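You operate a simulated robot arm through the tools that you are given. There is no shell and no other tool. Be economical: measure what you need, move in short steps, check, and stop when the job is done.

The job below is to be done with a simulated robot arm. You get a single attempt, and the scene is never put back.

TASK
Load the blue case with the full bobbin from bobbin post three and seat it in machine one.
Fine: machine off; lay the bare red bobbin on the bench and shut the slide plate after.

It is judged by the outcome, as a careful person would: the job done as asked, and still so three seconds after it is handed in. It fails if anything else is knocked over, pushed out of place, dropped, spilled or broken.

THE ROBOT
A 6-joint arm with a two-finger parallel gripper, fixed in place. Base frame: the origin is at the foot of the arm, x ahead of it, y to its left, z up; the work surface is at about z = 0. Lengths are in m, angles in degrees, forces in N, time in s.
With the tool pointing down near the work surface it reaches from about 0.16 to 0.42 m from the base axis. Its first joint turns from -66.0 to 66.0 degrees. Payload 1.57 kg.
The TCP is the grasp point between the finger pads, 0.03 m short of the fingertips. In the tool frame z runs along the fingers and y along their closing line. The gripper opens to 0.08 m. The fingers are 0.017 m wide and 0.012 m thick; the gripper's body (0.04 by 0.082 m) begins 0.08 m behind the TCP.
Orientation is told as [roll, pitch, yaw] about the base's x, y, z axes, in that order, counted from this pose: with the fingers straight down and closing along the base's y, the tool's x points along the base's -x, its y along +y and its z along -z.

THE INTERFACE
- The arm moves only by the tool nudge_tool. Its argument "steps" is a list of rows, each a list of 7 numbers: the turn, a rotation vector about the base's x, y, z in degrees, then the shift along the base's x, y, z in m, then the gripper command, from -1 (shut) to 1 (fully open), values between in proportion. In form: [[wx, wy, wz, tx, ty, tz, fingers], ...]. A call has 1 to 12 rows; each row is the pose to reach, as a shift and turn from the pose commanded when the call began. Rows are played at 5 a second. More than 0.05 m and 8.6 degrees between two rows, or a gripper value outside its range, and nothing of the call is played. Where a pose cannot be reached the arm comes as near as it can. A force on the tool above 40 N (or 10 N above the force at the start of the call, whichever is more), or a blocked arm, ends the call early, and 0.2 s more pass. Each finger travels about 0.153 m/s and halts on what it meets, pressing with about 31 N; the grip force reading is that of the motor and also rises with nothing between the fingers. The clock runs only during rows and for 0.2 s after the last one: add rows that repeat a pose to give the fingers time. The reply holds the time, the measured pose of the TCP, the force on the tool along the base axes, the opening and the grip force, in the units named above and with some noise.
- Cameras (640 x 400 px; columns grow to the right, rows downward): "scene" is fixed at [0.006, -0.3312, 0.3908]; the picture's right is [1.00, -0.09, 0.00], its down [-0.08, -0.84, -0.53] and it looks along [0.05, 0.53, -0.85] (base axes); focal length 214 px, centre (320, 200). "wrist" rides on the gripper at [0.072, -0.007, -0.122] in the tool frame; the picture's right is [0.09, 1.00, 0.00], its down [-0.84, 0.08, -0.54] and it looks along [-0.54, 0.05, 0.84] (tool axes); focal length 238 px, centre (320, 200). There is no depth. A picture from a camera that has moved, and an enlarged one, comes with that camera's place and axes in the base frame and with its lens.
- snapshot(camera): a new picture of that camera. The clock stands still meanwhile.
- inspect(camera, box): a new picture of the part [left, top, right, bottom] of that camera's present view, enlarged. The clock stands still meanwhile.
- close_job(): hands the job in; it is judged then, once.

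Work in short steps. Places have to be worked out from the pictures, the camera data and where the tool is seen: move nearer, look again, correct. Check each grasp and each placing, and mend what went wrong. You have 120 turns and 84 pictures in all, those below and enlarged ones among them. Open the gripper and draw the arm clear of the work before you hand the job in, unless the task says otherwise; then end with one line.

The tools are called by a JSON object that holds its "fn" and its "kwargs". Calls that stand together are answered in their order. nudge_tool: Moves the arm, as the interface text tells. Its arguments: {"type":"object","properties":{"steps":{"type":"array","items":{"type":"array","items":{"type":"number"}}}},"required":["steps"]} The other tools are called the same way: snapshot (camera) takes a picture; inspect (camera, box) takes an enlarged picture of a part of a camera's view; close_job () hands the job in.

At the start:

```text
time_s: 0.0
tool_pos: [0.2869, 0.0514, 0.2025]
ee_rot: [-0.1, 0.0, 0.0]
contact_force: [0.5, -0.5, -0.5]
gripper_width: 0.0799
grip_force: 0.1
```

scene: 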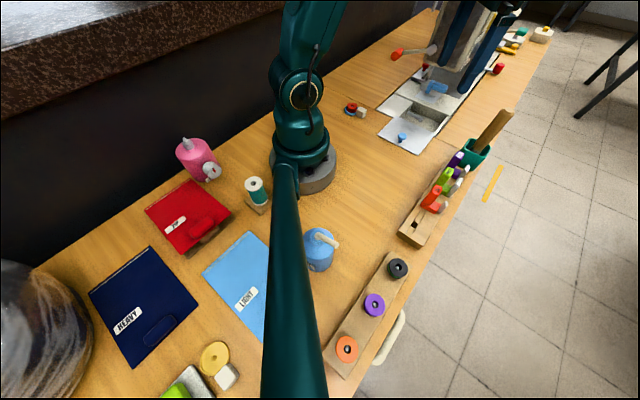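
wrist: 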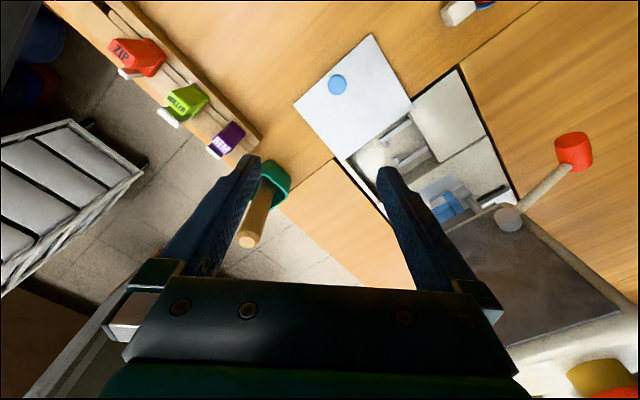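

I'll start by looking closely at the machine bed, the bobbin posts and the case area.

{"fn": "inspect", "kwargs": {"camera": "scene", "box": [330, 0, 560, 160]}}

{"fn": "inspect", "kwargs": {"camera": "scene", "box": [300, 110, 530, 390]}}

{"fn": "inspect", "kwargs": {"camera": "wrist", "box": [270, 0, 640, 250]}}

{"fn": "inspect", "kwargs": {"camera": "scene", "box": [80, 110, 360, 400]}}

```text
2.50 times, centred on (445, 80) of scene
camera zoom: at [0.006, -0.3312, 0.3908], right [1.0, -0.09, 0.0], down [-0.08, -0.84, -0.53], along [0.05, 0.53, -0.85], focal length 536 px, centre (8, 500)
```

zoom: 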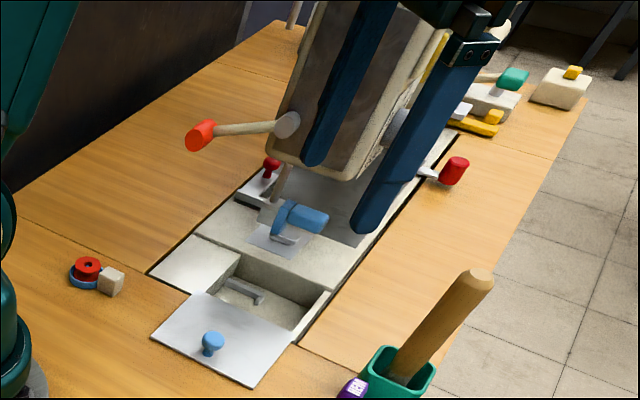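

```text
1.43 times, centred on (415, 250) of scene
camera zoom: at [0.006, -0.3312, 0.3908], right [1.0, -0.09, 0.0], down [-0.08, -0.84, -0.53], along [0.05, 0.53, -0.85], focal length 306 px, centre (184, 129)
```

zoom: 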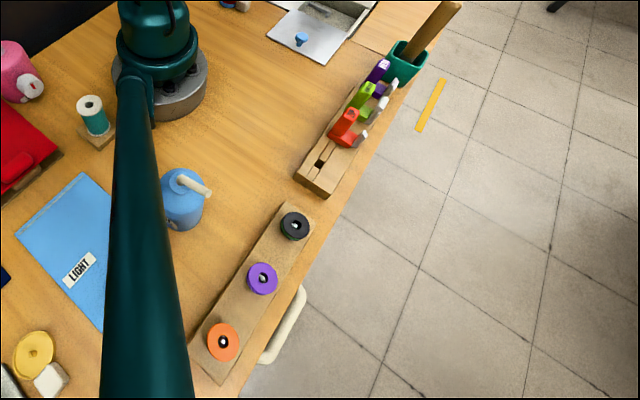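

```text
1.60 times, centred on (455, 125) of wrist
camera zoom: at [0.2164, 0.0456, 0.3238], right [-0.09, 1.0, 0.0], down [0.84, 0.08, 0.54], along [0.54, 0.05, -0.84], focal length 381 px, centre (104, 320)
```

zoom: 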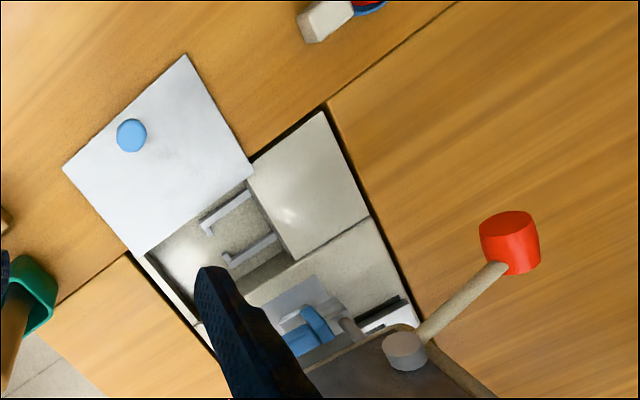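

```text
1.38 times, centred on (220, 255) of scene
camera zoom: at [0.006, -0.3312, 0.3908], right [1.0, -0.09, 0.0], down [-0.08, -0.84, -0.53], along [0.05, 0.53, -0.85], focal length 296 px, centre (458, 124)
```

zoom: 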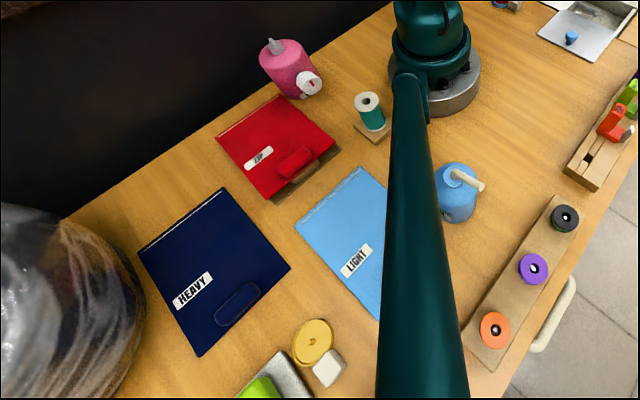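

The blue case, with the red bobbin in it and a pale tab, is near (0.16, 0.21). The slide plate is open, and the posts are on the right side. I'll raise the arm and swing to the posts to see how they are numbered.

{"fn": "nudge_tool", "kwargs": {"steps": [[0, 0, 0, 0, 0, 0.04, 1], [0, 0, -7.5, 0.002, -0.037, 0.04, 1], [0, 0, -15, 0, -0.075, 0.04, 1], [0, 0, -22.5, -0.006, -0.112, 0.04, 1], [0, 0, -30, -0.019, -0.147, 0.04, 1], [0, 0, -37.5, -0.038, -0.179, 0.04, 1], [0, 0, -45, -0.061, -0.208, 0.04, 1], [0, 0, -52.5, -0.087, -0.233, 0.04, 1], [0, 0, -60, -0.113, -0.257, 0.04, 1], [0, 0, -60, -0.113, -0.257, 0.04, 1]]}}

{"fn": "snapshot", "kwargs": {"camera": "wrist"}}

{"fn": "snapshot", "kwargs": {"camera": "scene"}}

```text
time_s: 2.2
tool_pos: [0.1766, -0.2061, 0.2412]
ee_rot: [0.0, 0.1, -60.1]
contact_force: [0.1, -0.1, -0.3]
gripper_width: 0.08
grip_force: 0.0
```

```text
77 pictures are left
camera wrist: at [0.1352, -0.1456, 0.3642], right [0.82, 0.58, 0.0], down [0.48, -0.69, 0.54], along [0.31, -0.44, -0.84], focal length 238 px, centre (320, 200)
```

wrist: 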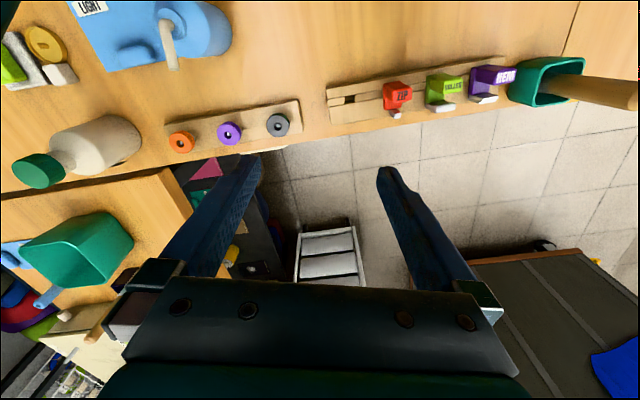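

```text
76 pictures are left
```

scene: 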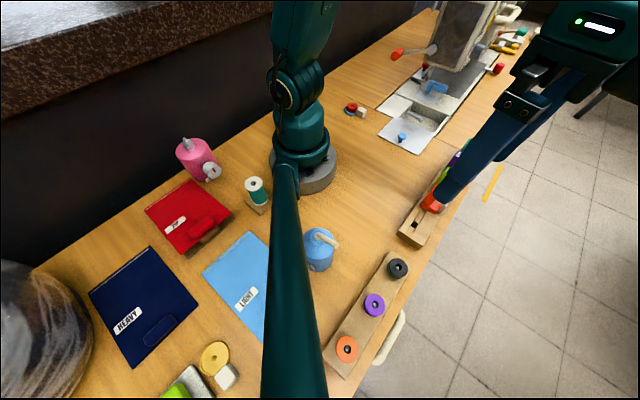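

Both cameras put the nearest post at about (0.14, -0.25). I'll enlarge the posts to find labels and see how full each bobbin is.

{"fn": "inspect", "kwargs": {"camera": "wrist", "box": [150, 80, 320, 186]}}

{"fn": "inspect", "kwargs": {"camera": "scene", "box": [310, 240, 450, 390]}}

{"fn": "inspect", "kwargs": {"camera": "scene", "box": [330, 0, 560, 160]}}

```text
3.76 times, centred on (235, 133) of wrist
camera zoom: at [0.1352, -0.1456, 0.3642], right [0.82, 0.58, 0.0], down [0.48, -0.69, 0.54], along [0.31, -0.44, -0.84], focal length 897 px, centre (640, 452)
```

zoom: 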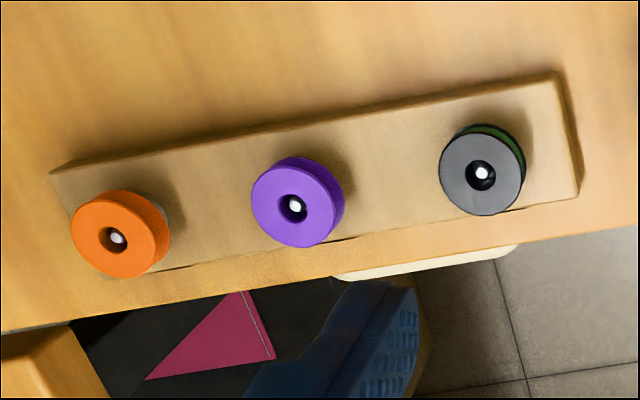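

```text
2.67 times, centred on (380, 315) of scene
camera zoom: at [0.006, -0.3312, 0.3908], right [1.0, -0.09, 0.0], down [-0.08, -0.84, -0.53], along [0.05, 0.53, -0.85], focal length 572 px, centre (160, -107)
```

zoom: 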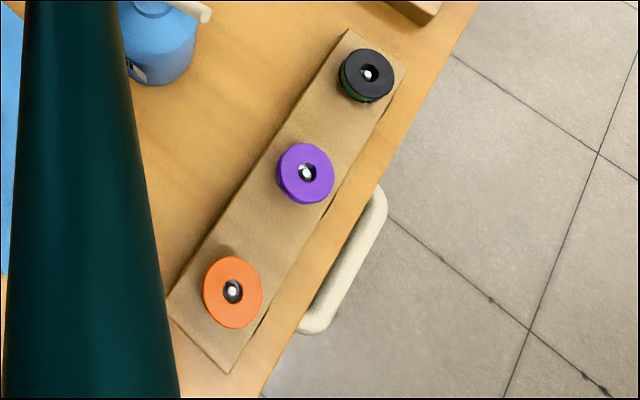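

```text
2.50 times, centred on (445, 80) of scene
camera zoom: at [0.006, -0.3312, 0.3908], right [1.0, -0.09, 0.0], down [-0.08, -0.84, -0.53], along [0.05, 0.53, -0.85], focal length 536 px, centre (8, 500)
```

zoom: 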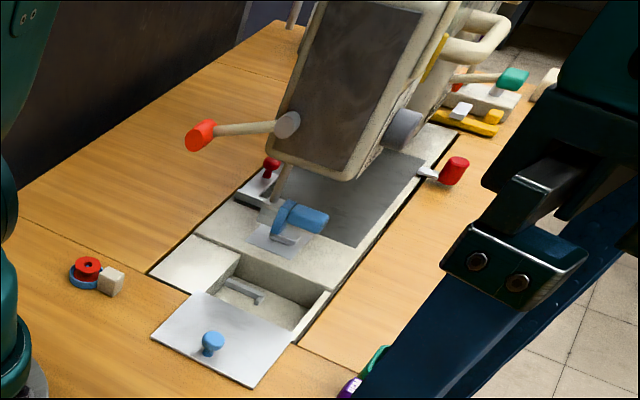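

No labels are visible yet. The last post in line, the one nearest the machine, holds a full green-thread bobbin with dark flanges. I'll go lower over it to check for marks and measure it.

{"fn": "nudge_tool", "kwargs": {"steps": [[0, 0, 0, -0.018, -0.022, -0.03, 1], [0, 0, 0, -0.037, -0.044, -0.06, 1], [0, 0, 0, -0.037, -0.044, -0.09, 1], [0, 0, 0, -0.037, -0.044, -0.09, 1]]}}

{"fn": "snapshot", "kwargs": {"camera": "wrist"}}

```text
time_s: 3.2
tool_pos: [0.1417, -0.2502, 0.1512]
ee_rot: [0.1, 0.1, -59.9]
contact_force: [0.3, 0.9, -0.7]
gripper_width: 0.0798
grip_force: 0.1
```

```text
72 pictures are left
camera wrist: at [0.1, -0.1895, 0.2737], right [0.82, 0.58, 0.0], down [0.49, -0.69, 0.54], along [0.31, -0.44, -0.84], focal length 238 px, centre (320, 200)
```

wrist: 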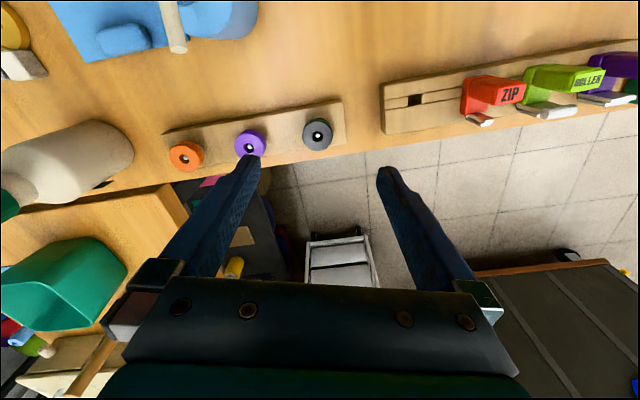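

{"fn": "inspect", "kwargs": {"camera": "wrist", "box": [150, 90, 360, 200]}}

```text
3.05 times, centred on (255, 145) of wrist
camera zoom: at [0.1, -0.1895, 0.2737], right [0.82, 0.58, 0.0], down [0.49, -0.69, 0.54], along [0.31, -0.44, -0.84], focal length 726 px, centre (518, 368)
```

zoom: 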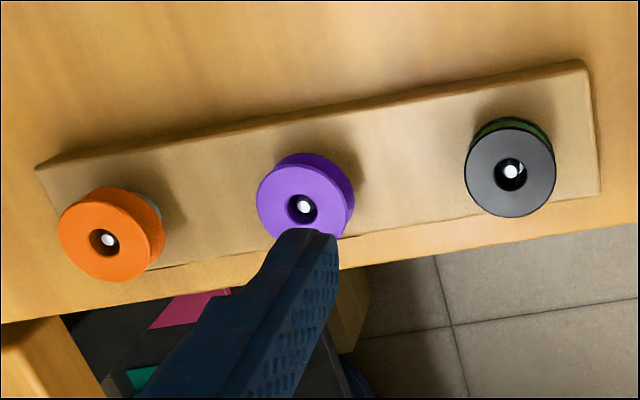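

No number labels are visible anywhere on the board. Counting left to right from the operator's side, the third post holds the dark bobbin with the full green wind, at about (0.141, -0.252) with its top near z 0.037. The red bobbin has to come out of the case first, so I'll raise the arm and swing toward the case.

{"fn": "nudge_tool", "kwargs": {"steps": [[0, 0, 0, 0, 0, 0.045, 1], [0, 0, 0, 0, 0, 0.09, 1], [0, 0, 7.5, 0.028, 0.025, 0.09, 1], [0, 0, 15, 0.052, 0.0525, 0.09, 1], [0, 0, 22.5, 0.0726, 0.0823, 0.09, 1], [0, 0, 30, 0.0884, 0.114, 0.09, 1], [0, 0, 37.5, 0.0996, 0.1467, 0.09, 1], [0, 0, 45, 0.111, 0.1788, 0.09, 1], [0, 0, 52.5, 0.1182, 0.212, 0.09, 1], [0, 0, 60, 0.121, 0.246, 0.09, 1], [0, 0, 67.5, 0.119, 0.28, 0.09, 1], [0, 0, 75, 0.113, 0.313, 0.09, 1]]}}

{"fn": "nudge_tool", "kwargs": {"steps": [[0, 0, 7.5, -0.008, 0.032, 0, 1], [0, 0, 15, -0.021, 0.062, 0, 1], [0, 0, 22.5, -0.037, 0.09, 0, 1], [0, 0, 30, -0.057, 0.115, 0, 1], [0, 0, 35, -0.078, 0.133, 0, 1], [0, 0, 35, -0.088, 0.133, 0, 1]]}}

{"fn": "snapshot", "kwargs": {"camera": "wrist"}}

```text
time_s: 5.8
tool_pos: [0.2488, 0.063, 0.2426]
ee_rot: [-0.1, 0.0, 15.1]
contact_force: [0.0, 0.0, -0.2]
gripper_width: 0.0801
grip_force: 0.1
```

```text
time_s: 7.2
tool_pos: [0.161, 0.1979, 0.2439]
ee_rot: [-0.1, 0.0, 50.1]
contact_force: [-0.5, -0.2, -0.7]
gripper_width: 0.08
grip_force: 0.1
```

```text
70 pictures are left
camera wrist: at [0.121, 0.1393, 0.3658], right [-0.82, 0.57, 0.0], down [0.48, 0.69, 0.54], along [0.31, 0.45, -0.84], focal length 238 px, centre (320, 200)
```

wrist: 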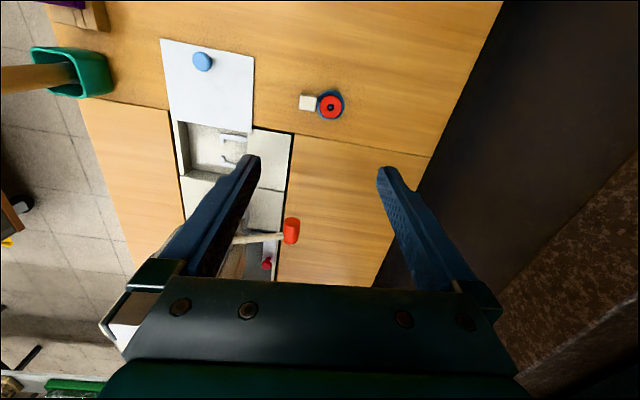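

{"fn": "inspect", "kwargs": {"camera": "wrist", "box": [150, 30, 370, 170]}}

{"fn": "inspect", "kwargs": {"camera": "scene", "box": [330, 80, 460, 170]}}

{"fn": "inspect", "kwargs": {"camera": "wrist", "box": [290, 80, 360, 130]}}

```text
2.86 times, centred on (260, 100) of wrist
camera zoom: at [0.121, 0.1393, 0.3658], right [-0.82, 0.57, 0.0], down [0.48, 0.69, 0.54], along [0.31, 0.45, -0.84], focal length 681 px, centre (491, 486)
```

zoom: 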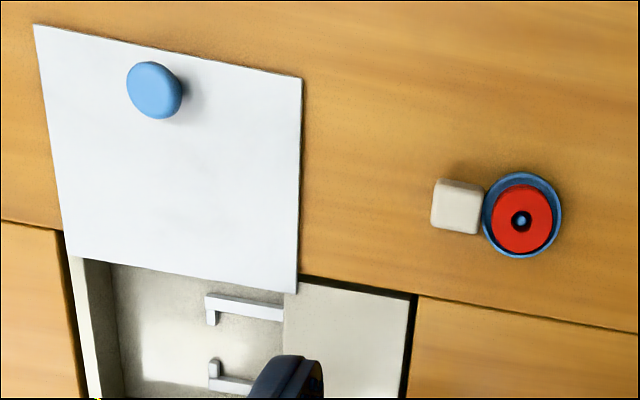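

```text
4.44 times, centred on (395, 125) of scene
camera zoom: at [0.006, -0.3312, 0.3908], right [1.0, -0.09, 0.0], down [-0.08, -0.84, -0.53], along [0.05, 0.53, -0.85], focal length 953 px, centre (-13, 533)
```

zoom: 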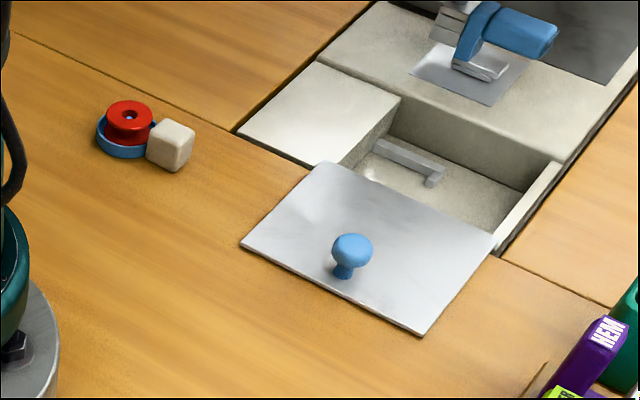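

```text
8.00 times, centred on (325, 105) of wrist
camera zoom: at [0.121, 0.1393, 0.3658], right [-0.82, 0.57, 0.0], down [0.48, 0.69, 0.54], along [0.31, 0.45, -0.84], focal length 1907 px, centre (280, 960)
```

zoom: 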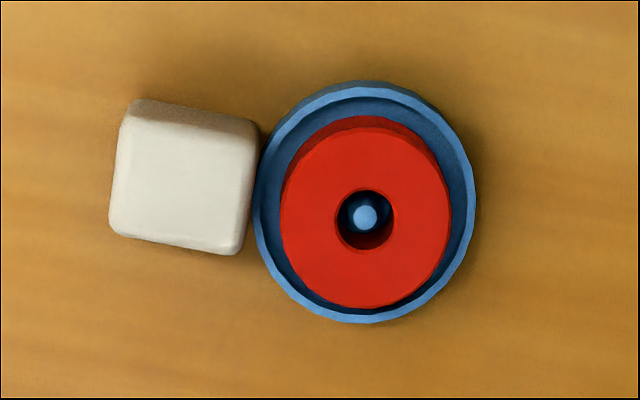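

The case is a cup with a centre pin, the red bobbin standing in it, and a pale tab block pointing toward the machine at about -43°. Its centre is about (0.149, 0.208). I'll turn the gripper so the fingers close across the tab axis, move over the cup and look again.

{"fn": "nudge_tool", "kwargs": {"steps": [[0, 0, -8, 0, 0, 0, 1], [0, 0, -16, 0, 0, 0, 1], [0, 0, -24, -0.003, 0.003, 0, 1], [0, 0, -32, -0.006, 0.005, 0, 1], [0, 0, -40, -0.009, 0.008, 0, 1], [0, 0, -48, -0.012, 0.01, 0, 1], [0, 0, -56, -0.012, 0.01, 0, 1], [0, 0, -64, -0.012, 0.01, -0.02, 1], [0, 0, -72, -0.012, 0.01, -0.05, 1], [0, 0, -80, -0.012, 0.01, -0.08, 1], [0, 0, -87, -0.012, 0.01, -0.11, 1], [0, 0, -93, -0.012, 0.01, -0.12, 1]]}}

{"fn": "snapshot", "kwargs": {"camera": "wrist"}}

{"fn": "snapshot", "kwargs": {"camera": "scene"}}

```text
time_s: 9.8
tool_pos: [0.1494, 0.2068, 0.1208]
ee_rot: [0.0, 0.0, -43.2]
contact_force: [-0.1, 0.4, 0.2]
gripper_width: 0.08
grip_force: 0.0
```

```text
66 pictures are left
camera wrist: at [0.0936, 0.2517, 0.2427], right [0.61, 0.79, 0.0], down [0.66, -0.52, 0.54], along [0.43, -0.33, -0.84], focal length 238 px, centre (320, 200)
```

wrist: 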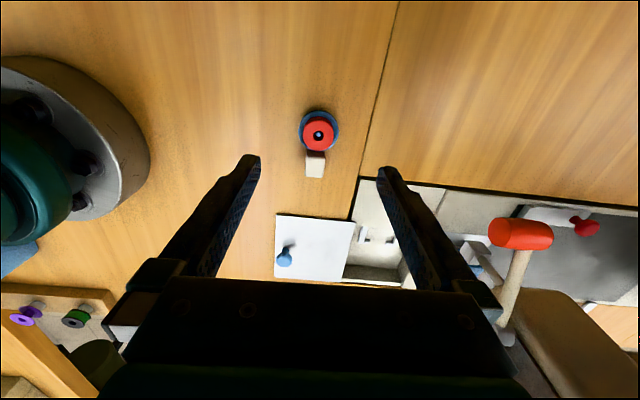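

```text
65 pictures are left
```

scene: 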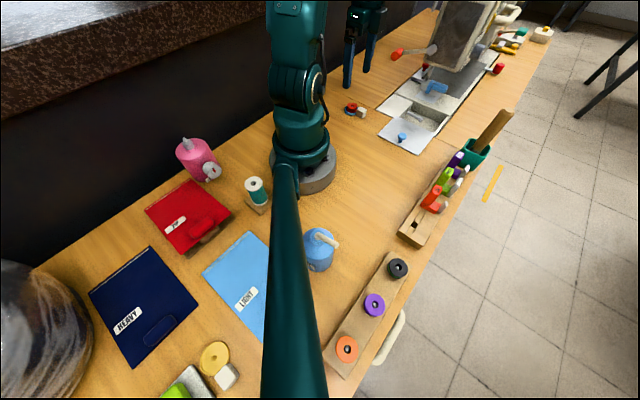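

I'll enlarge the case from this angle to work out its heights and fix its position.

{"fn": "inspect", "kwargs": {"camera": "wrist", "box": [280, 95, 360, 190]}}

{"fn": "inspect", "kwargs": {"camera": "wrist", "box": [260, 170, 480, 300]}}

```text
4.21 times, centred on (320, 142) of wrist
camera zoom: at [0.0936, 0.2517, 0.2427], right [0.61, 0.79, 0.0], down [0.66, -0.52, 0.54], along [0.43, -0.33, -0.84], focal length 1004 px, centre (320, 442)
```

zoom: 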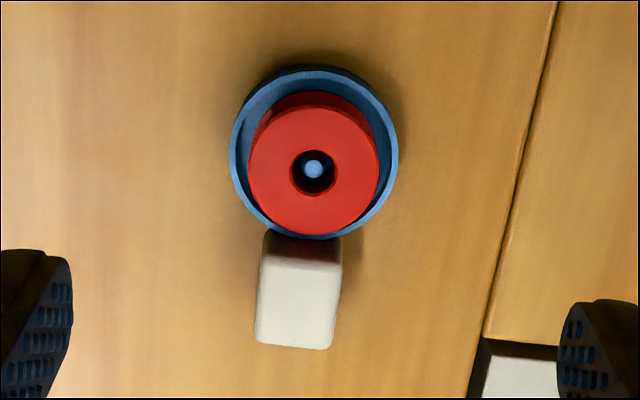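

```text
2.91 times, centred on (370, 235) of wrist
camera zoom: at [0.0936, 0.2517, 0.2427], right [0.61, 0.79, 0.0], down [0.66, -0.52, 0.54], along [0.43, -0.33, -0.84], focal length 693 px, centre (174, 98)
```

zoom: 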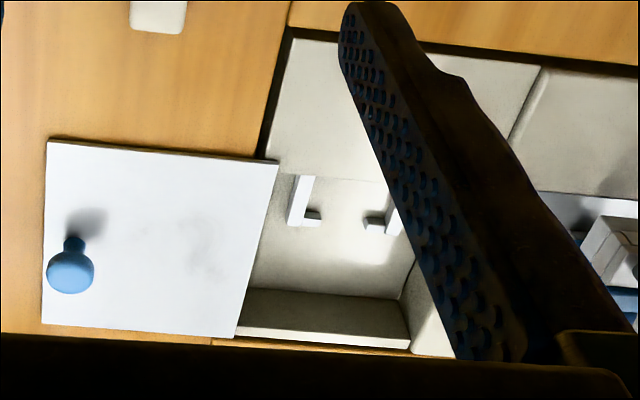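

Triangulating gives a red bobbin top at z≈0.020 centred on (0.149, 0.208), and a cup rim at z≈0.009. I'll descend so the fingertips stop just above the rim, then close on the bobbin.

{"fn": "nudge_tool", "kwargs": {"steps": [[0, 0, 0, 0, 0.001, -0.04, 1], [0, 0, 0, 0, 0.001, -0.07, 0.3], [0, 0, 0, 0, 0.001, -0.079, 0], [0, 0, 0, 0, 0.001, -0.079, -0.3], [0, 0, 0, 0, 0.001, -0.079, -0.6], [0, 0, 0, 0, 0.001, -0.079, -0.6]]}}

{"fn": "snapshot", "kwargs": {"camera": "wrist"}}

```text
time_s: 11.2
tool_pos: [0.1505, 0.2062, 0.0426]
ee_rot: [0.1, 0.0, -42.9]
contact_force: [1.1, -0.2, 0.6]
gripper_width: 0.0255
grip_force: 30.9
```

```text
62 pictures are left
camera wrist: at [0.0942, 0.252, 0.165], right [0.61, 0.79, 0.0], down [0.66, -0.51, 0.54], along [0.43, -0.33, -0.84], focal length 238 px, centre (320, 200)
```

wrist: 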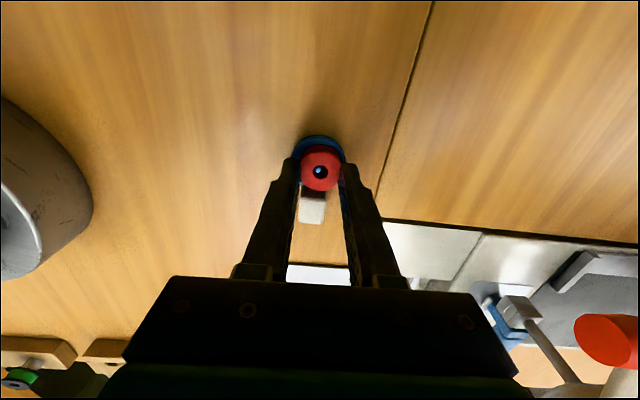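

The bobbin is gripped at 0.0255 m. I'll lift slowly and check that it comes out and the case stays put.

{"fn": "nudge_tool", "kwargs": {"steps": [[0, 0, 0, 0, 0, 0.01, -0.6], [0, 0, 0, 0, 0, 0.025, -0.6], [0, 0, 0, 0, 0, 0.045, -0.6], [0, 0, 0, 0, 0, 0.06, -0.6], [0, 0, 0, 0, 0, 0.06, -0.6]]}}

{"fn": "snapshot", "kwargs": {"camera": "wrist"}}

{"fn": "inspect", "kwargs": {"camera": "scene", "box": [320, 60, 440, 150]}}

```text
time_s: 12.4
tool_pos: [0.1509, 0.2051, 0.1025]
ee_rot: [0.0, 0.0, -42.9]
contact_force: [0.5, 0.3, 0.0]
gripper_width: 0.0255
grip_force: 30.7
```

```text
61 pictures are left
camera wrist: at [0.0942, 0.2506, 0.2253], right [0.61, 0.79, 0.0], down [0.66, -0.51, 0.54], along [0.43, -0.33, -0.84], focal length 238 px, centre (320, 200)
```

wrist: 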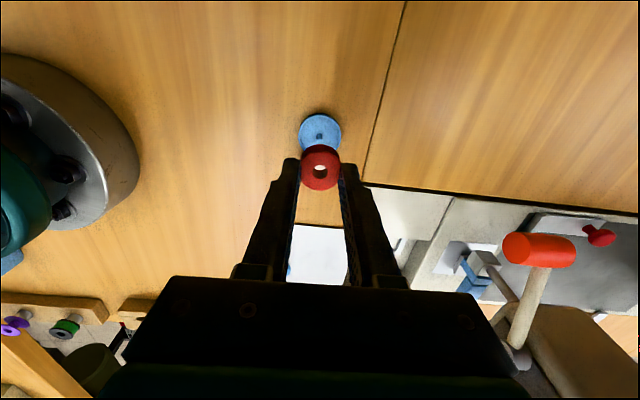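

```text
4.44 times, centred on (380, 105) of scene
camera zoom: at [0.006, -0.3312, 0.3908], right [1.0, -0.09, 0.0], down [-0.08, -0.84, -0.53], along [0.05, 0.53, -0.85], focal length 953 px, centre (53, 622)
```

zoom: 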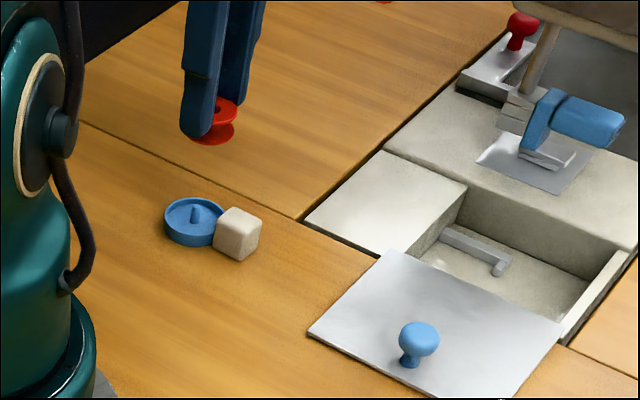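

The red bobbin is free and the case hasn't moved. I'll carry it to clear bench at about (0.155, 0.125) and lower it.

{"fn": "nudge_tool", "kwargs": {"steps": [[0, 0, 0, 0.002, -0.04, 0, -0.6], [0, 0, 0, 0.004, -0.08, 0, -0.6], [0, 0, 0, 0.004, -0.08, -0.04, -0.6], [0, 0, 0, 0.004, -0.08, -0.056, -0.6], [0, 0, 0, 0.004, -0.08, -0.056, -0.6]]}}

{"fn": "inspect", "kwargs": {"camera": "scene", "box": [300, 80, 440, 180]}}

```text
time_s: 13.6
tool_pos: [0.1528, 0.1239, 0.0469]
ee_rot: [0.1, 0.0, -43.0]
contact_force: [0.1, 0.0, -0.4]
gripper_width: 0.0254
grip_force: 31.1
```

```text
4.00 times, centred on (370, 130) of scene
camera zoom: at [0.006, -0.3312, 0.3908], right [1.0, -0.09, 0.0], down [-0.08, -0.84, -0.53], along [0.05, 0.53, -0.85], focal length 858 px, centre (120, 480)
```

zoom: 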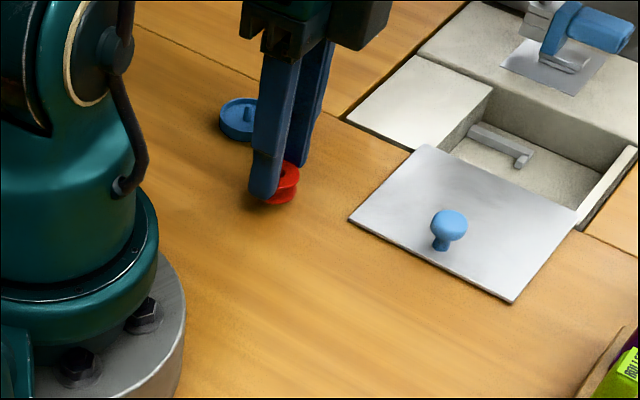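

Nearly down. I'll lower in 2 mm steps and watch the contact force.

{"fn": "nudge_tool", "kwargs": {"steps": [[0, 0, 0, 0, 0, -0.002, -0.6], [0, 0, 0, 0, 0, -0.004, -0.6], [0, 0, 0, 0, 0, -0.006, -0.6], [0, 0, 0, 0, 0, -0.006, -0.6]]}}

```text
time_s: 14.6
tool_pos: [0.1542, 0.1259, 0.0402]
ee_rot: [0.1, 0.1, -43.0]
contact_force: [-1.3, -0.1, 0.5]
gripper_width: 0.025
grip_force: 31.2
```

{"fn": "nudge_tool", "kwargs": {"steps": [[0, 0, 0, 0, 0, -0.001, -0.6], [0, 0, 0, 0, 0, -0.002, -0.6], [0, 0, 0, 0, 0, -0.003, -0.6], [0, 0, 0, 0, 0, -0.003, -0.6]]}}

{"fn": "inspect", "kwargs": {"camera": "scene", "box": [340, 100, 400, 140]}}

```text
time_s: 15.6
tool_pos: [0.1551, 0.1267, 0.0379]
ee_rot: [0.1, 0.1, -43.0]
contact_force: [0.2, 1.6, 3.8]
gripper_width: 0.0252
grip_force: 31.1
```

```text
10.00 times, centred on (370, 120) of scene
camera zoom: at [0.006, -0.3312, 0.3908], right [1.0, -0.09, 0.0], down [-0.08, -0.84, -0.53], along [0.05, 0.53, -0.85], focal length 2145 px, centre (-180, 1000)
```

zoom: 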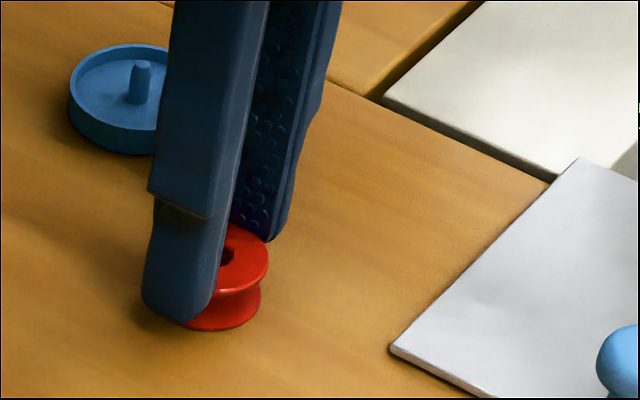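

It touched down with about 4 N upward. I'll open only partly so I stay clear of the tab, then rise.

{"fn": "nudge_tool", "kwargs": {"steps": [[0, 0, 0, 0, 0, 0, -0.1], [0, 0, 0, 0, 0, 0, -0.1], [0, 0, 0, 0, 0, 0.03, -0.1], [0, 0, 0, 0, 0, 0.08, -0.1], [0, 0, 0, 0, 0, 0.13, 0], [0, 0, 0, 0, 0, 0.13, 0]]}}

{"fn": "snapshot", "kwargs": {"camera": "wrist"}}

```text
time_s: 17.0
tool_pos: [0.1559, 0.1234, 0.1717]
ee_rot: [-0.1, 0.1, -43.0]
contact_force: [-0.7, 0.5, -0.2]
gripper_width: 0.0402
grip_force: 0.0
```

```text
57 pictures are left
camera wrist: at [0.0994, 0.17, 0.2927], right [0.61, 0.79, 0.0], down [0.66, -0.51, 0.54], along [0.43, -0.33, -0.84], focal length 238 px, centre (320, 200)
```

wrist: 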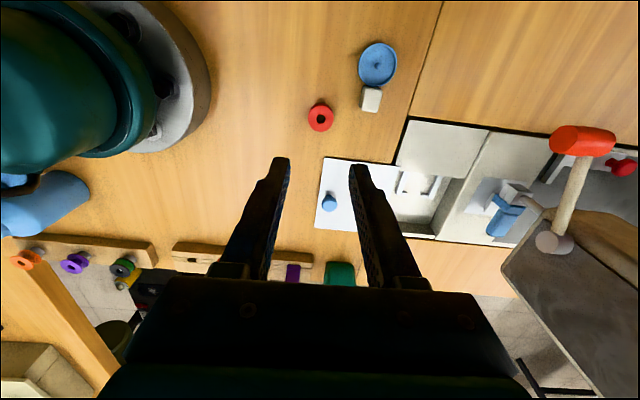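

The red bobbin lies flat on the bench. Now I'll swing to the third post, keeping this yaw since it's also the one needed for inserting.

{"fn": "nudge_tool", "kwargs": {"steps": [[0, 0, 0, 0, 0, 0.04, 0], [0, 0, 0, 0.029, -0.0335, 0.06, 0], [0, 0, 0, 0.049, -0.0765, 0.06, 0], [0, 0, 0, 0.059, -0.1235, 0.06, 0], [0, 0, 0, 0.059, -0.1715, 0.06, 0], [0, 0, 0, 0.052, -0.2195, 0.06, 0], [0, 0, 0, 0.039, -0.2655, 0.06, 0.2], [0, 0, 0, 0.022, -0.3095, 0.05, 0.4], [0, 0, 0, 0.004, -0.3455, 0.02, 0.4], [0, 0, 0, -0.015, -0.3755, -0.01, 0.4], [0, 0, 0, -0.015, -0.3755, -0.05, 0.4], [0, 0, 0, -0.015, -0.3755, -0.05, 0.4]]}}

{"fn": "snapshot", "kwargs": {"camera": "wrist"}}

{"fn": "inspect", "kwargs": {"camera": "scene", "box": [330, 200, 490, 340]}}

```text
refused: row 9 steps farther than a row can; nothing moved
```

```text
56 pictures are left
camera wrist: at [0.0994, 0.17, 0.2927], right [0.61, 0.79, 0.0], down [0.66, -0.51, 0.54], along [0.43, -0.33, -0.84], focal length 238 px, centre (320, 200)
```

wrist: 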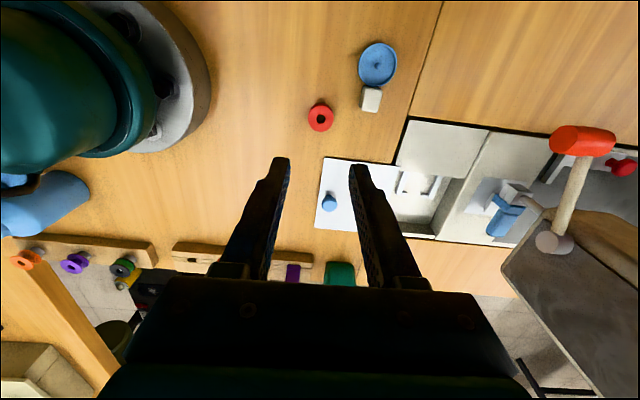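

```text
2.86 times, centred on (410, 270) of scene
camera zoom: at [0.006, -0.3312, 0.3908], right [1.0, -0.09, 0.0], down [-0.08, -0.84, -0.53], along [0.05, 0.53, -0.85], focal length 613 px, centre (63, 0)
```

zoom: 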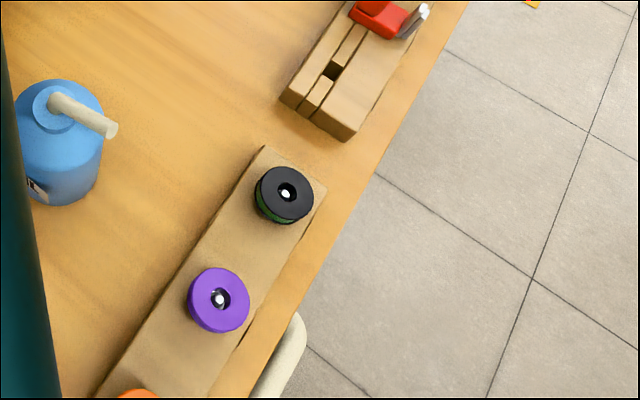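

One row was too long, so nothing moved. I'll replay with smaller steps.

{"fn": "nudge_tool", "kwargs": {"steps": [[0, 0, 0, 0, 0, 0.04, 0], [0, 0, 0, 0.029, -0.0335, 0.06, 0], [0, 0, 0, 0.049, -0.0765, 0.06, 0], [0, 0, 0, 0.059, -0.1235, 0.06, 0], [0, 0, 0, 0.059, -0.1715, 0.06, 0], [0, 0, 0, 0.052, -0.2195, 0.06, 0], [0, 0, 0, 0.039, -0.2655, 0.06, 0.2], [0, 0, 0, 0.022, -0.3095, 0.055, 0.4], [0, 0, 0, 0.004, -0.3455, 0.03, 0.4], [0, 0, 0, -0.015, -0.3755, 0.0, 0.4], [0, 0, 0, -0.015, -0.3755, -0.04, 0.4], [0, 0, 0, -0.015, -0.3755, -0.05, 0.4]]}}

{"fn": "snapshot", "kwargs": {"camera": "wrist"}}

```text
time_s: 19.6
tool_pos: [0.1407, -0.2531, 0.1179]
ee_rot: [0.0, -0.1, -43.1]
contact_force: [0.5, -0.1, -0.1]
gripper_width: 0.0561
grip_force: 0.0
```

```text
54 pictures are left
camera wrist: at [0.0846, -0.2069, 0.2407], right [0.61, 0.79, 0.0], down [0.66, -0.51, 0.54], along [0.43, -0.33, -0.84], focal length 238 px, centre (320, 200)
```

wrist: 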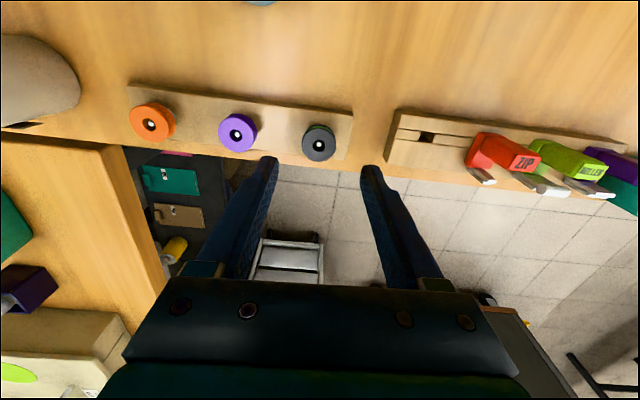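

{"fn": "inspect", "kwargs": {"camera": "wrist", "box": [280, 100, 370, 170]}}

```text
5.71 times, centred on (325, 135) of wrist
camera zoom: at [0.0846, -0.2069, 0.2407], right [0.61, 0.79, 0.0], down [0.66, -0.51, 0.54], along [0.43, -0.33, -0.84], focal length 1362 px, centre (291, 571)
```

zoom: 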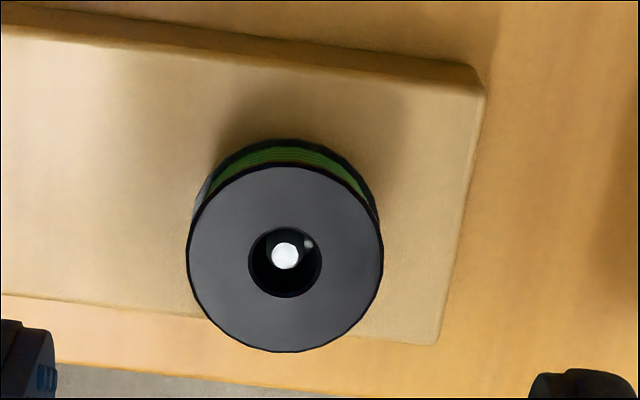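

The bobbin's top face is near (0.142, -0.252) and its green wind is clearly full. I'll descend partway and check alignment.

{"fn": "nudge_tool", "kwargs": {"steps": [[0, 0, 0, 0.001, 0.001, -0.02, 0.4], [0, 0, 0, 0.001, 0.001, -0.038, 0.4], [0, 0, 0, 0.001, 0.001, -0.038, 0.4]]}}

{"fn": "inspect", "kwargs": {"camera": "wrist", "box": [240, 100, 400, 200]}}

{"fn": "inspect", "kwargs": {"camera": "scene", "box": [350, 210, 450, 290]}}

```text
time_s: 20.4
tool_pos: [0.1417, -0.2493, 0.0802]
ee_rot: [-0.1, 0.1, -43.0]
contact_force: [0.4, 0.3, 0.2]
gripper_width: 0.0558
grip_force: 0.0
```

```text
4.00 times, centred on (320, 150) of wrist
camera zoom: at [0.0856, -0.2038, 0.2011], right [0.61, 0.79, 0.0], down [0.66, -0.51, 0.54], along [0.43, -0.33, -0.84], focal length 953 px, centre (320, 400)
```

zoom: 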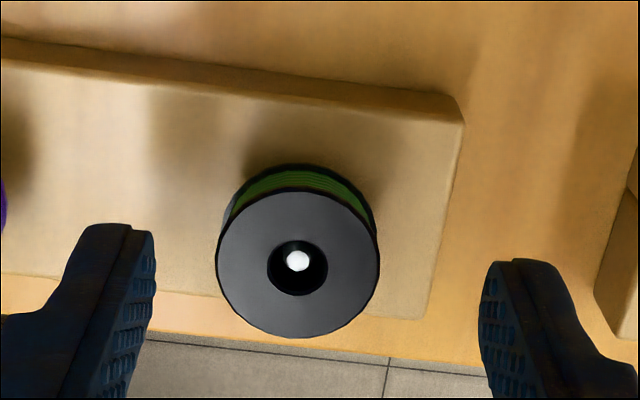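

```text
5.00 times, centred on (400, 250) of scene
camera zoom: at [0.006, -0.3312, 0.3908], right [1.0, -0.09, 0.0], down [-0.08, -0.84, -0.53], along [0.05, 0.53, -0.85], focal length 1072 px, centre (-80, -50)
```

zoom: 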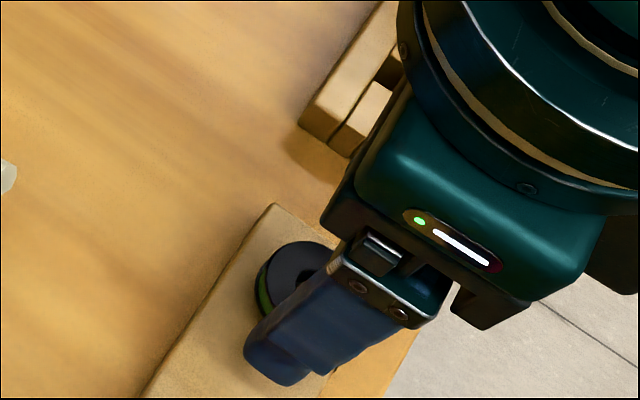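

The bobbin sits about 3.5 mm toward the left finger. I'll correct by (+0.001, -0.003), descend to TCP z≈0.060 and close.

{"fn": "nudge_tool", "kwargs": {"steps": [[0, 0, 0, 0.001, -0.003, 0, 0.4], [0, 0, 0, 0.001, -0.003, -0.01, 0.4], [0, 0, 0, 0.001, -0.003, -0.02, 0.4], [0, 0, 0, 0.001, -0.003, -0.02, 0], [0, 0, 0, 0.001, -0.003, -0.02, -0.3], [0, 0, 0, 0.001, -0.003, -0.02, -0.6], [0, 0, 0, 0.001, -0.003, -0.02, -0.6]]}}

{"fn": "inspect", "kwargs": {"camera": "wrist", "box": [240, 100, 400, 200]}}

{"fn": "inspect", "kwargs": {"camera": "scene", "box": [350, 210, 450, 290]}}

```text
time_s: 22.0
tool_pos: [0.1416, -0.2517, 0.0606]
ee_rot: [0.0, 0.1, -42.9]
contact_force: [-3.2, -2.3, -0.4]
gripper_width: 0.0253
grip_force: 31.3
```

```text
4.00 times, centred on (320, 150) of wrist
camera zoom: at [0.0852, -0.2057, 0.1823], right [0.61, 0.79, 0.0], down [0.66, -0.51, 0.54], along [0.43, -0.33, -0.84], focal length 953 px, centre (320, 400)
```

zoom: 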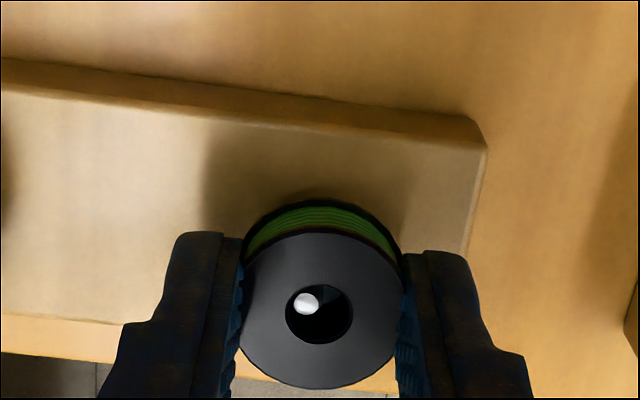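

```text
5.00 times, centred on (400, 250) of scene
camera zoom: at [0.006, -0.3312, 0.3908], right [1.0, -0.09, 0.0], down [-0.08, -0.84, -0.53], along [0.05, 0.53, -0.85], focal length 1072 px, centre (-80, -50)
```

zoom: 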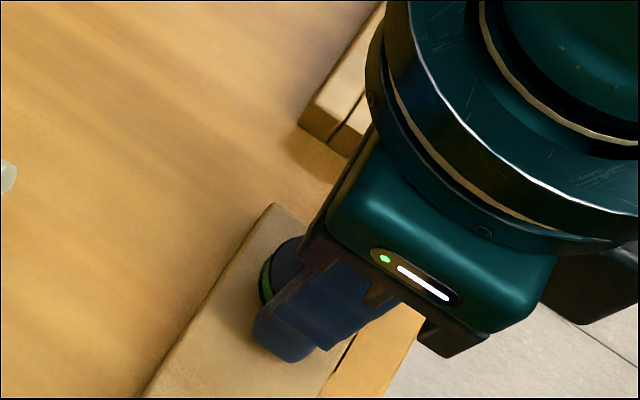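

It's gripped at 0.0253 m. The post sits off-centre in the hole with a light side load, so I'll ease 2 mm that way and lift straight up.

{"fn": "nudge_tool", "kwargs": {"steps": [[0, 0, 0, -0.0013, -0.0017, 0, -0.6], [0, 0, 0, -0.0013, -0.0017, 0.01, -0.6], [0, 0, 0, -0.0013, -0.0017, 0.03, -0.6], [0, 0, 0, -0.0013, -0.0017, 0.06, -0.6], [0, 0, 0, -0.0013, -0.0017, 0.1, -0.6], [0, 0, 0, -0.0013, -0.0017, 0.1, -0.6]]}}

{"fn": "snapshot", "kwargs": {"camera": "wrist"}}

{"fn": "inspect", "kwargs": {"camera": "scene", "box": [330, 200, 490, 340]}}

```text
time_s: 23.4
tool_pos: [0.1389, -0.2511, 0.1624]
ee_rot: [0.0, 0.1, -43.1]
contact_force: [-0.4, -0.3, -0.1]
gripper_width: 0.0253
grip_force: 31.4
```

```text
48 pictures are left
camera wrist: at [0.0824, -0.2048, 0.2844], right [0.61, 0.79, 0.0], down [0.66, -0.51, 0.54], along [0.43, -0.33, -0.84], focal length 238 px, centre (320, 200)
```

wrist: 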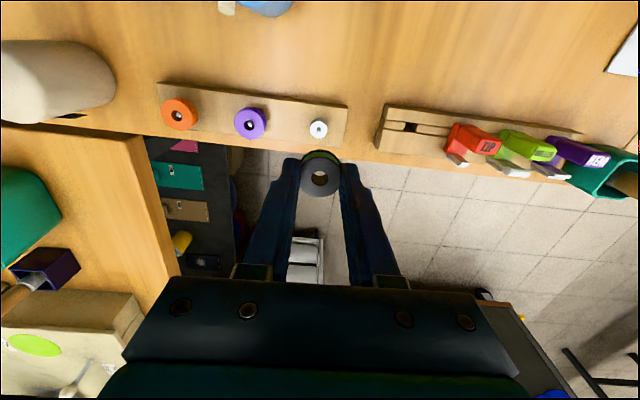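

```text
2.86 times, centred on (410, 270) of scene
camera zoom: at [0.006, -0.3312, 0.3908], right [1.0, -0.09, 0.0], down [-0.08, -0.84, -0.53], along [0.05, 0.53, -0.85], focal length 613 px, centre (63, 0)
```

zoom: 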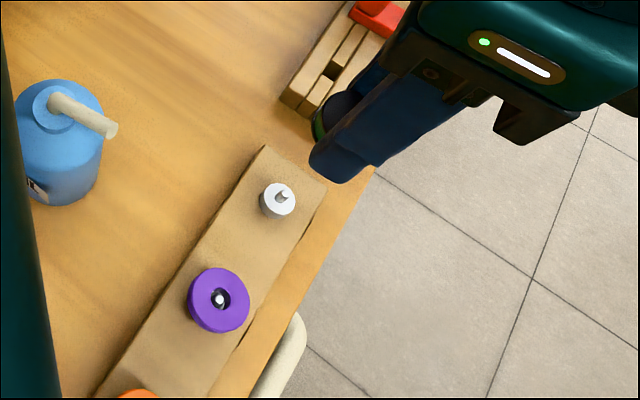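

The full bobbin is held and the post is undisturbed. I'll carry it high back to above the cup.

{"fn": "nudge_tool", "kwargs": {"steps": [[0, 0, 0, 0.021, 0.029, 0.025, -0.6], [0, 0, 0, 0.039, 0.065, 0.045, -0.6], [0, 0, 0, 0.056, 0.109, 0.055, -0.6], [0, 0, 0, 0.069, 0.155, 0.055, -0.6], [0, 0, 0, 0.076, 0.203, 0.055, -0.6], [0, 0, 0, 0.076, 0.251, 0.055, -0.6], [0, 0, 0, 0.066, 0.298, 0.055, -0.6], [0, 0, 0, 0.051, 0.343, 0.055, -0.6], [0, 0, 0, 0.039, 0.388, 0.04, -0.6], [0, 0, 0, 0.024, 0.431, 0.02, -0.6], [0, 0, 0, 0.0103, 0.4587, -0.01, -0.6], [0, 0, 0, 0.0103, 0.4587, -0.05, -0.6]]}}

{"fn": "nudge_tool", "kwargs": {"steps": [[0, 0, 0, 0, 0, 0, -0.6]]}}

{"fn": "snapshot", "kwargs": {"camera": "wrist"}}

{"fn": "inspect", "kwargs": {"camera": "scene", "box": [320, 60, 440, 150]}}

```text
time_s: 26.0
tool_pos: [0.1493, 0.2054, 0.1073]
ee_rot: [0.2, 0.1, -43.0]
contact_force: [-0.3, 0.0, 0.0]
gripper_width: 0.0252
grip_force: 30.8
```

```text
time_s: 26.4
tool_pos: [0.1506, 0.2048, 0.1077]
ee_rot: [-0.1, 0.0, -42.9]
contact_force: [-0.2, -0.3, 0.1]
gripper_width: 0.0252
grip_force: 31.3
```

```text
46 pictures are left
camera wrist: at [0.094, 0.2504, 0.23], right [0.61, 0.79, 0.0], down [0.66, -0.51, 0.54], along [0.43, -0.33, -0.84], focal length 238 px, centre (320, 200)
```

wrist: 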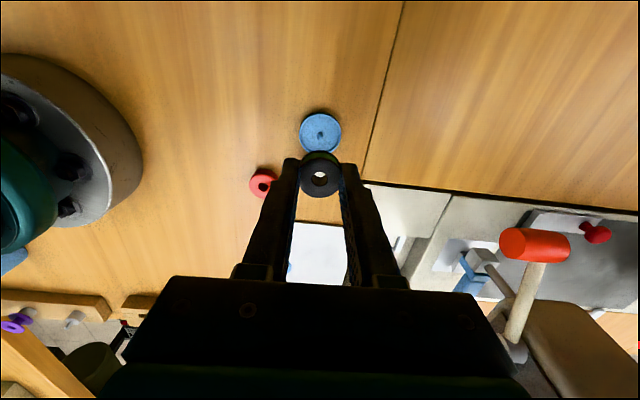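

```text
4.44 times, centred on (380, 105) of scene
camera zoom: at [0.006, -0.3312, 0.3908], right [1.0, -0.09, 0.0], down [-0.08, -0.84, -0.53], along [0.05, 0.53, -0.85], focal length 953 px, centre (53, 622)
```

zoom: 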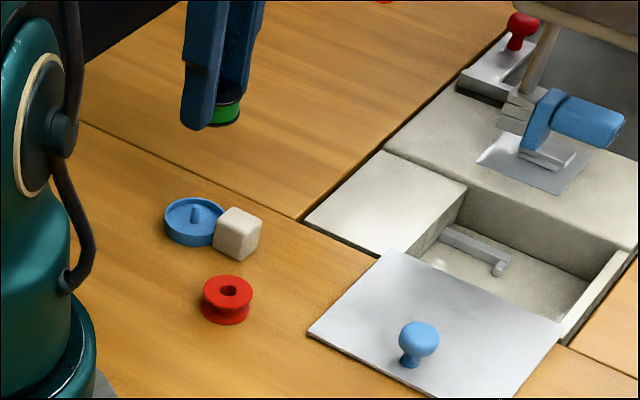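

Now I'll take an enlarged view to compare where the held bobbin's hole is against the cup's pin.

{"fn": "inspect", "kwargs": {"camera": "wrist", "box": [270, 95, 370, 205]}}

```text
3.64 times, centred on (320, 150) of wrist
camera zoom: at [0.094, 0.2504, 0.23], right [0.61, 0.79, 0.0], down [0.66, -0.51, 0.54], along [0.43, -0.33, -0.84], focal length 867 px, centre (320, 382)
```

zoom: 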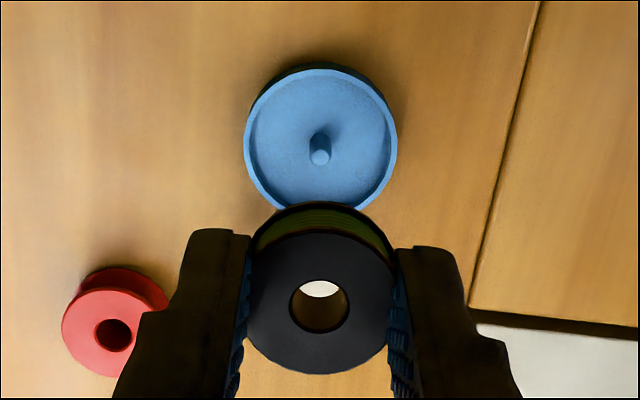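

By comparison with the red bobbin's view, this one is about 6 mm off along the tool's x axis and laterally aligned. I'll shift (-0.0044, +0.0041), descend until it's just above the pin, and look again.

{"fn": "nudge_tool", "kwargs": {"steps": [[0, 0, 0, -0.0044, 0.0041, 0, -0.6], [0, 0, 0, -0.0044, 0.0041, -0.025, -0.6], [0, 0, 0, -0.0044, 0.0041, -0.046, -0.6], [0, 0, 0, -0.0044, 0.0041, -0.046, -0.6]]}}

{"fn": "inspect", "kwargs": {"camera": "wrist", "box": [270, 95, 370, 205]}}

{"fn": "inspect", "kwargs": {"camera": "scene", "box": [325, 85, 385, 135]}}

```text
time_s: 27.4
tool_pos: [0.1486, 0.2118, 0.0628]
ee_rot: [0.0, 0.1, -43.0]
contact_force: [-1.2, -0.4, -0.4]
gripper_width: 0.0254
grip_force: 31.0
out of reach, approached as far as the arm can: row 3, 4
```

```text
3.64 times, centred on (320, 150) of wrist
camera zoom: at [0.0931, 0.2557, 0.1846], right [0.61, 0.79, 0.0], down [0.67, -0.51, 0.54], along [0.43, -0.33, -0.84], focal length 867 px, centre (320, 382)
```

zoom: 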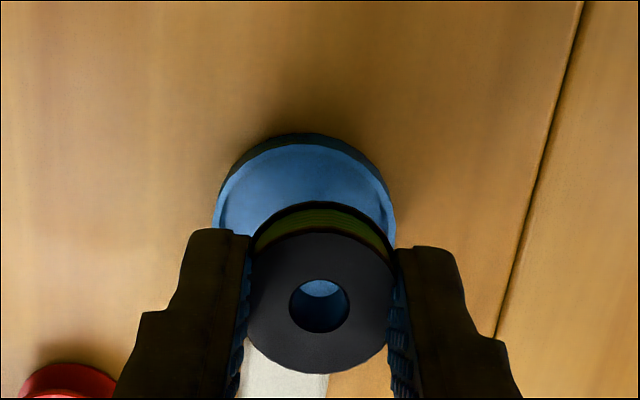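

```text
8.00 times, centred on (355, 110) of scene
camera zoom: at [0.006, -0.3312, 0.3908], right [1.0, -0.09, 0.0], down [-0.08, -0.84, -0.53], along [0.05, 0.53, -0.85], focal length 1716 px, centre (40, 920)
```

zoom: 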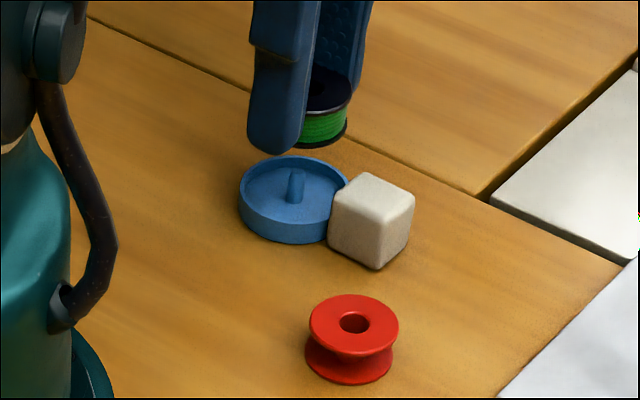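

That pose ran into a limit, probably the wrist roll, and left the bobbin about 4 mm off to one side. I'll raise slightly and turn the yaw +8° to get away from the limit, then re-measure.

{"fn": "nudge_tool", "kwargs": {"steps": [[0, 0, 4, 0, 0, 0.01, -0.6], [0, 0, 8, 0, 0, 0.01, -0.6], [0, 0, 8, 0, 0, 0.003, -0.6], [0, 0, 8, 0, 0, 0.003, -0.6]]}}

{"fn": "inspect", "kwargs": {"camera": "wrist", "box": [270, 95, 370, 205]}}

```text
time_s: 28.4
tool_pos: [0.1476, 0.2088, 0.0671]
ee_rot: [0.0, 0.1, -35.0]
contact_force: [-0.4, -0.4, 0.5]
gripper_width: 0.0251
grip_force: 31.0
```

```text
3.64 times, centred on (320, 150) of wrist
camera zoom: at [0.0866, 0.2455, 0.1888], right [0.5, 0.87, 0.0], down [0.73, -0.42, 0.54], along [0.47, -0.27, -0.84], focal length 867 px, centre (320, 382)
```

zoom: 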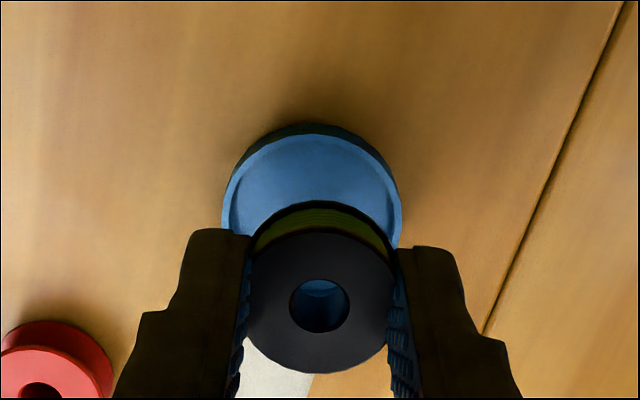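

Working both views together, the full bobbin is gripped about 8 mm higher in the fingers than the red one was, so its bottom is level with the fingertips. That's too low to insert past the rim. I'll set it on clear bench near (0.165, 0.065) and re-grip it higher.

{"fn": "nudge_tool", "kwargs": {"steps": [[0, 0, 0, 0, 0, 0.04, -0.6], [0, 0, 0, 0.004, -0.036, 0.05, -0.6], [0, 0, 0, 0.008, -0.072, 0.05, -0.6], [0, 0, 0, 0.013, -0.108, 0.05, -0.6], [0, 0, 0, 0.0174, -0.1438, 0.04, -0.6], [0, 0, 0, 0.0174, -0.1438, 0, -0.6], [0, 0, 0, 0.0174, -0.1438, -0.02, -0.6], [0, 0, 0, 0.0174, -0.1438, -0.02, -0.6]]}}

{"fn": "inspect", "kwargs": {"camera": "scene", "box": [340, 100, 420, 170]}}

```text
time_s: 30.2
tool_pos: [0.1696, 0.0653, 0.0477]
ee_rot: [0.0, 0.0, -35.0]
contact_force: [-0.1, 0.0, -0.1]
gripper_width: 0.0263
grip_force: 31.2
```

```text
5.71 times, centred on (380, 135) of scene
camera zoom: at [0.006, -0.3312, 0.3908], right [1.0, -0.09, 0.0], down [-0.08, -0.84, -0.53], along [0.05, 0.53, -0.85], focal length 1226 px, centre (-23, 571)
```

zoom: 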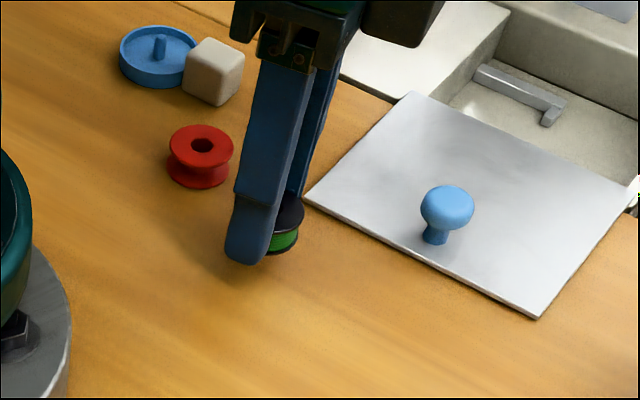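

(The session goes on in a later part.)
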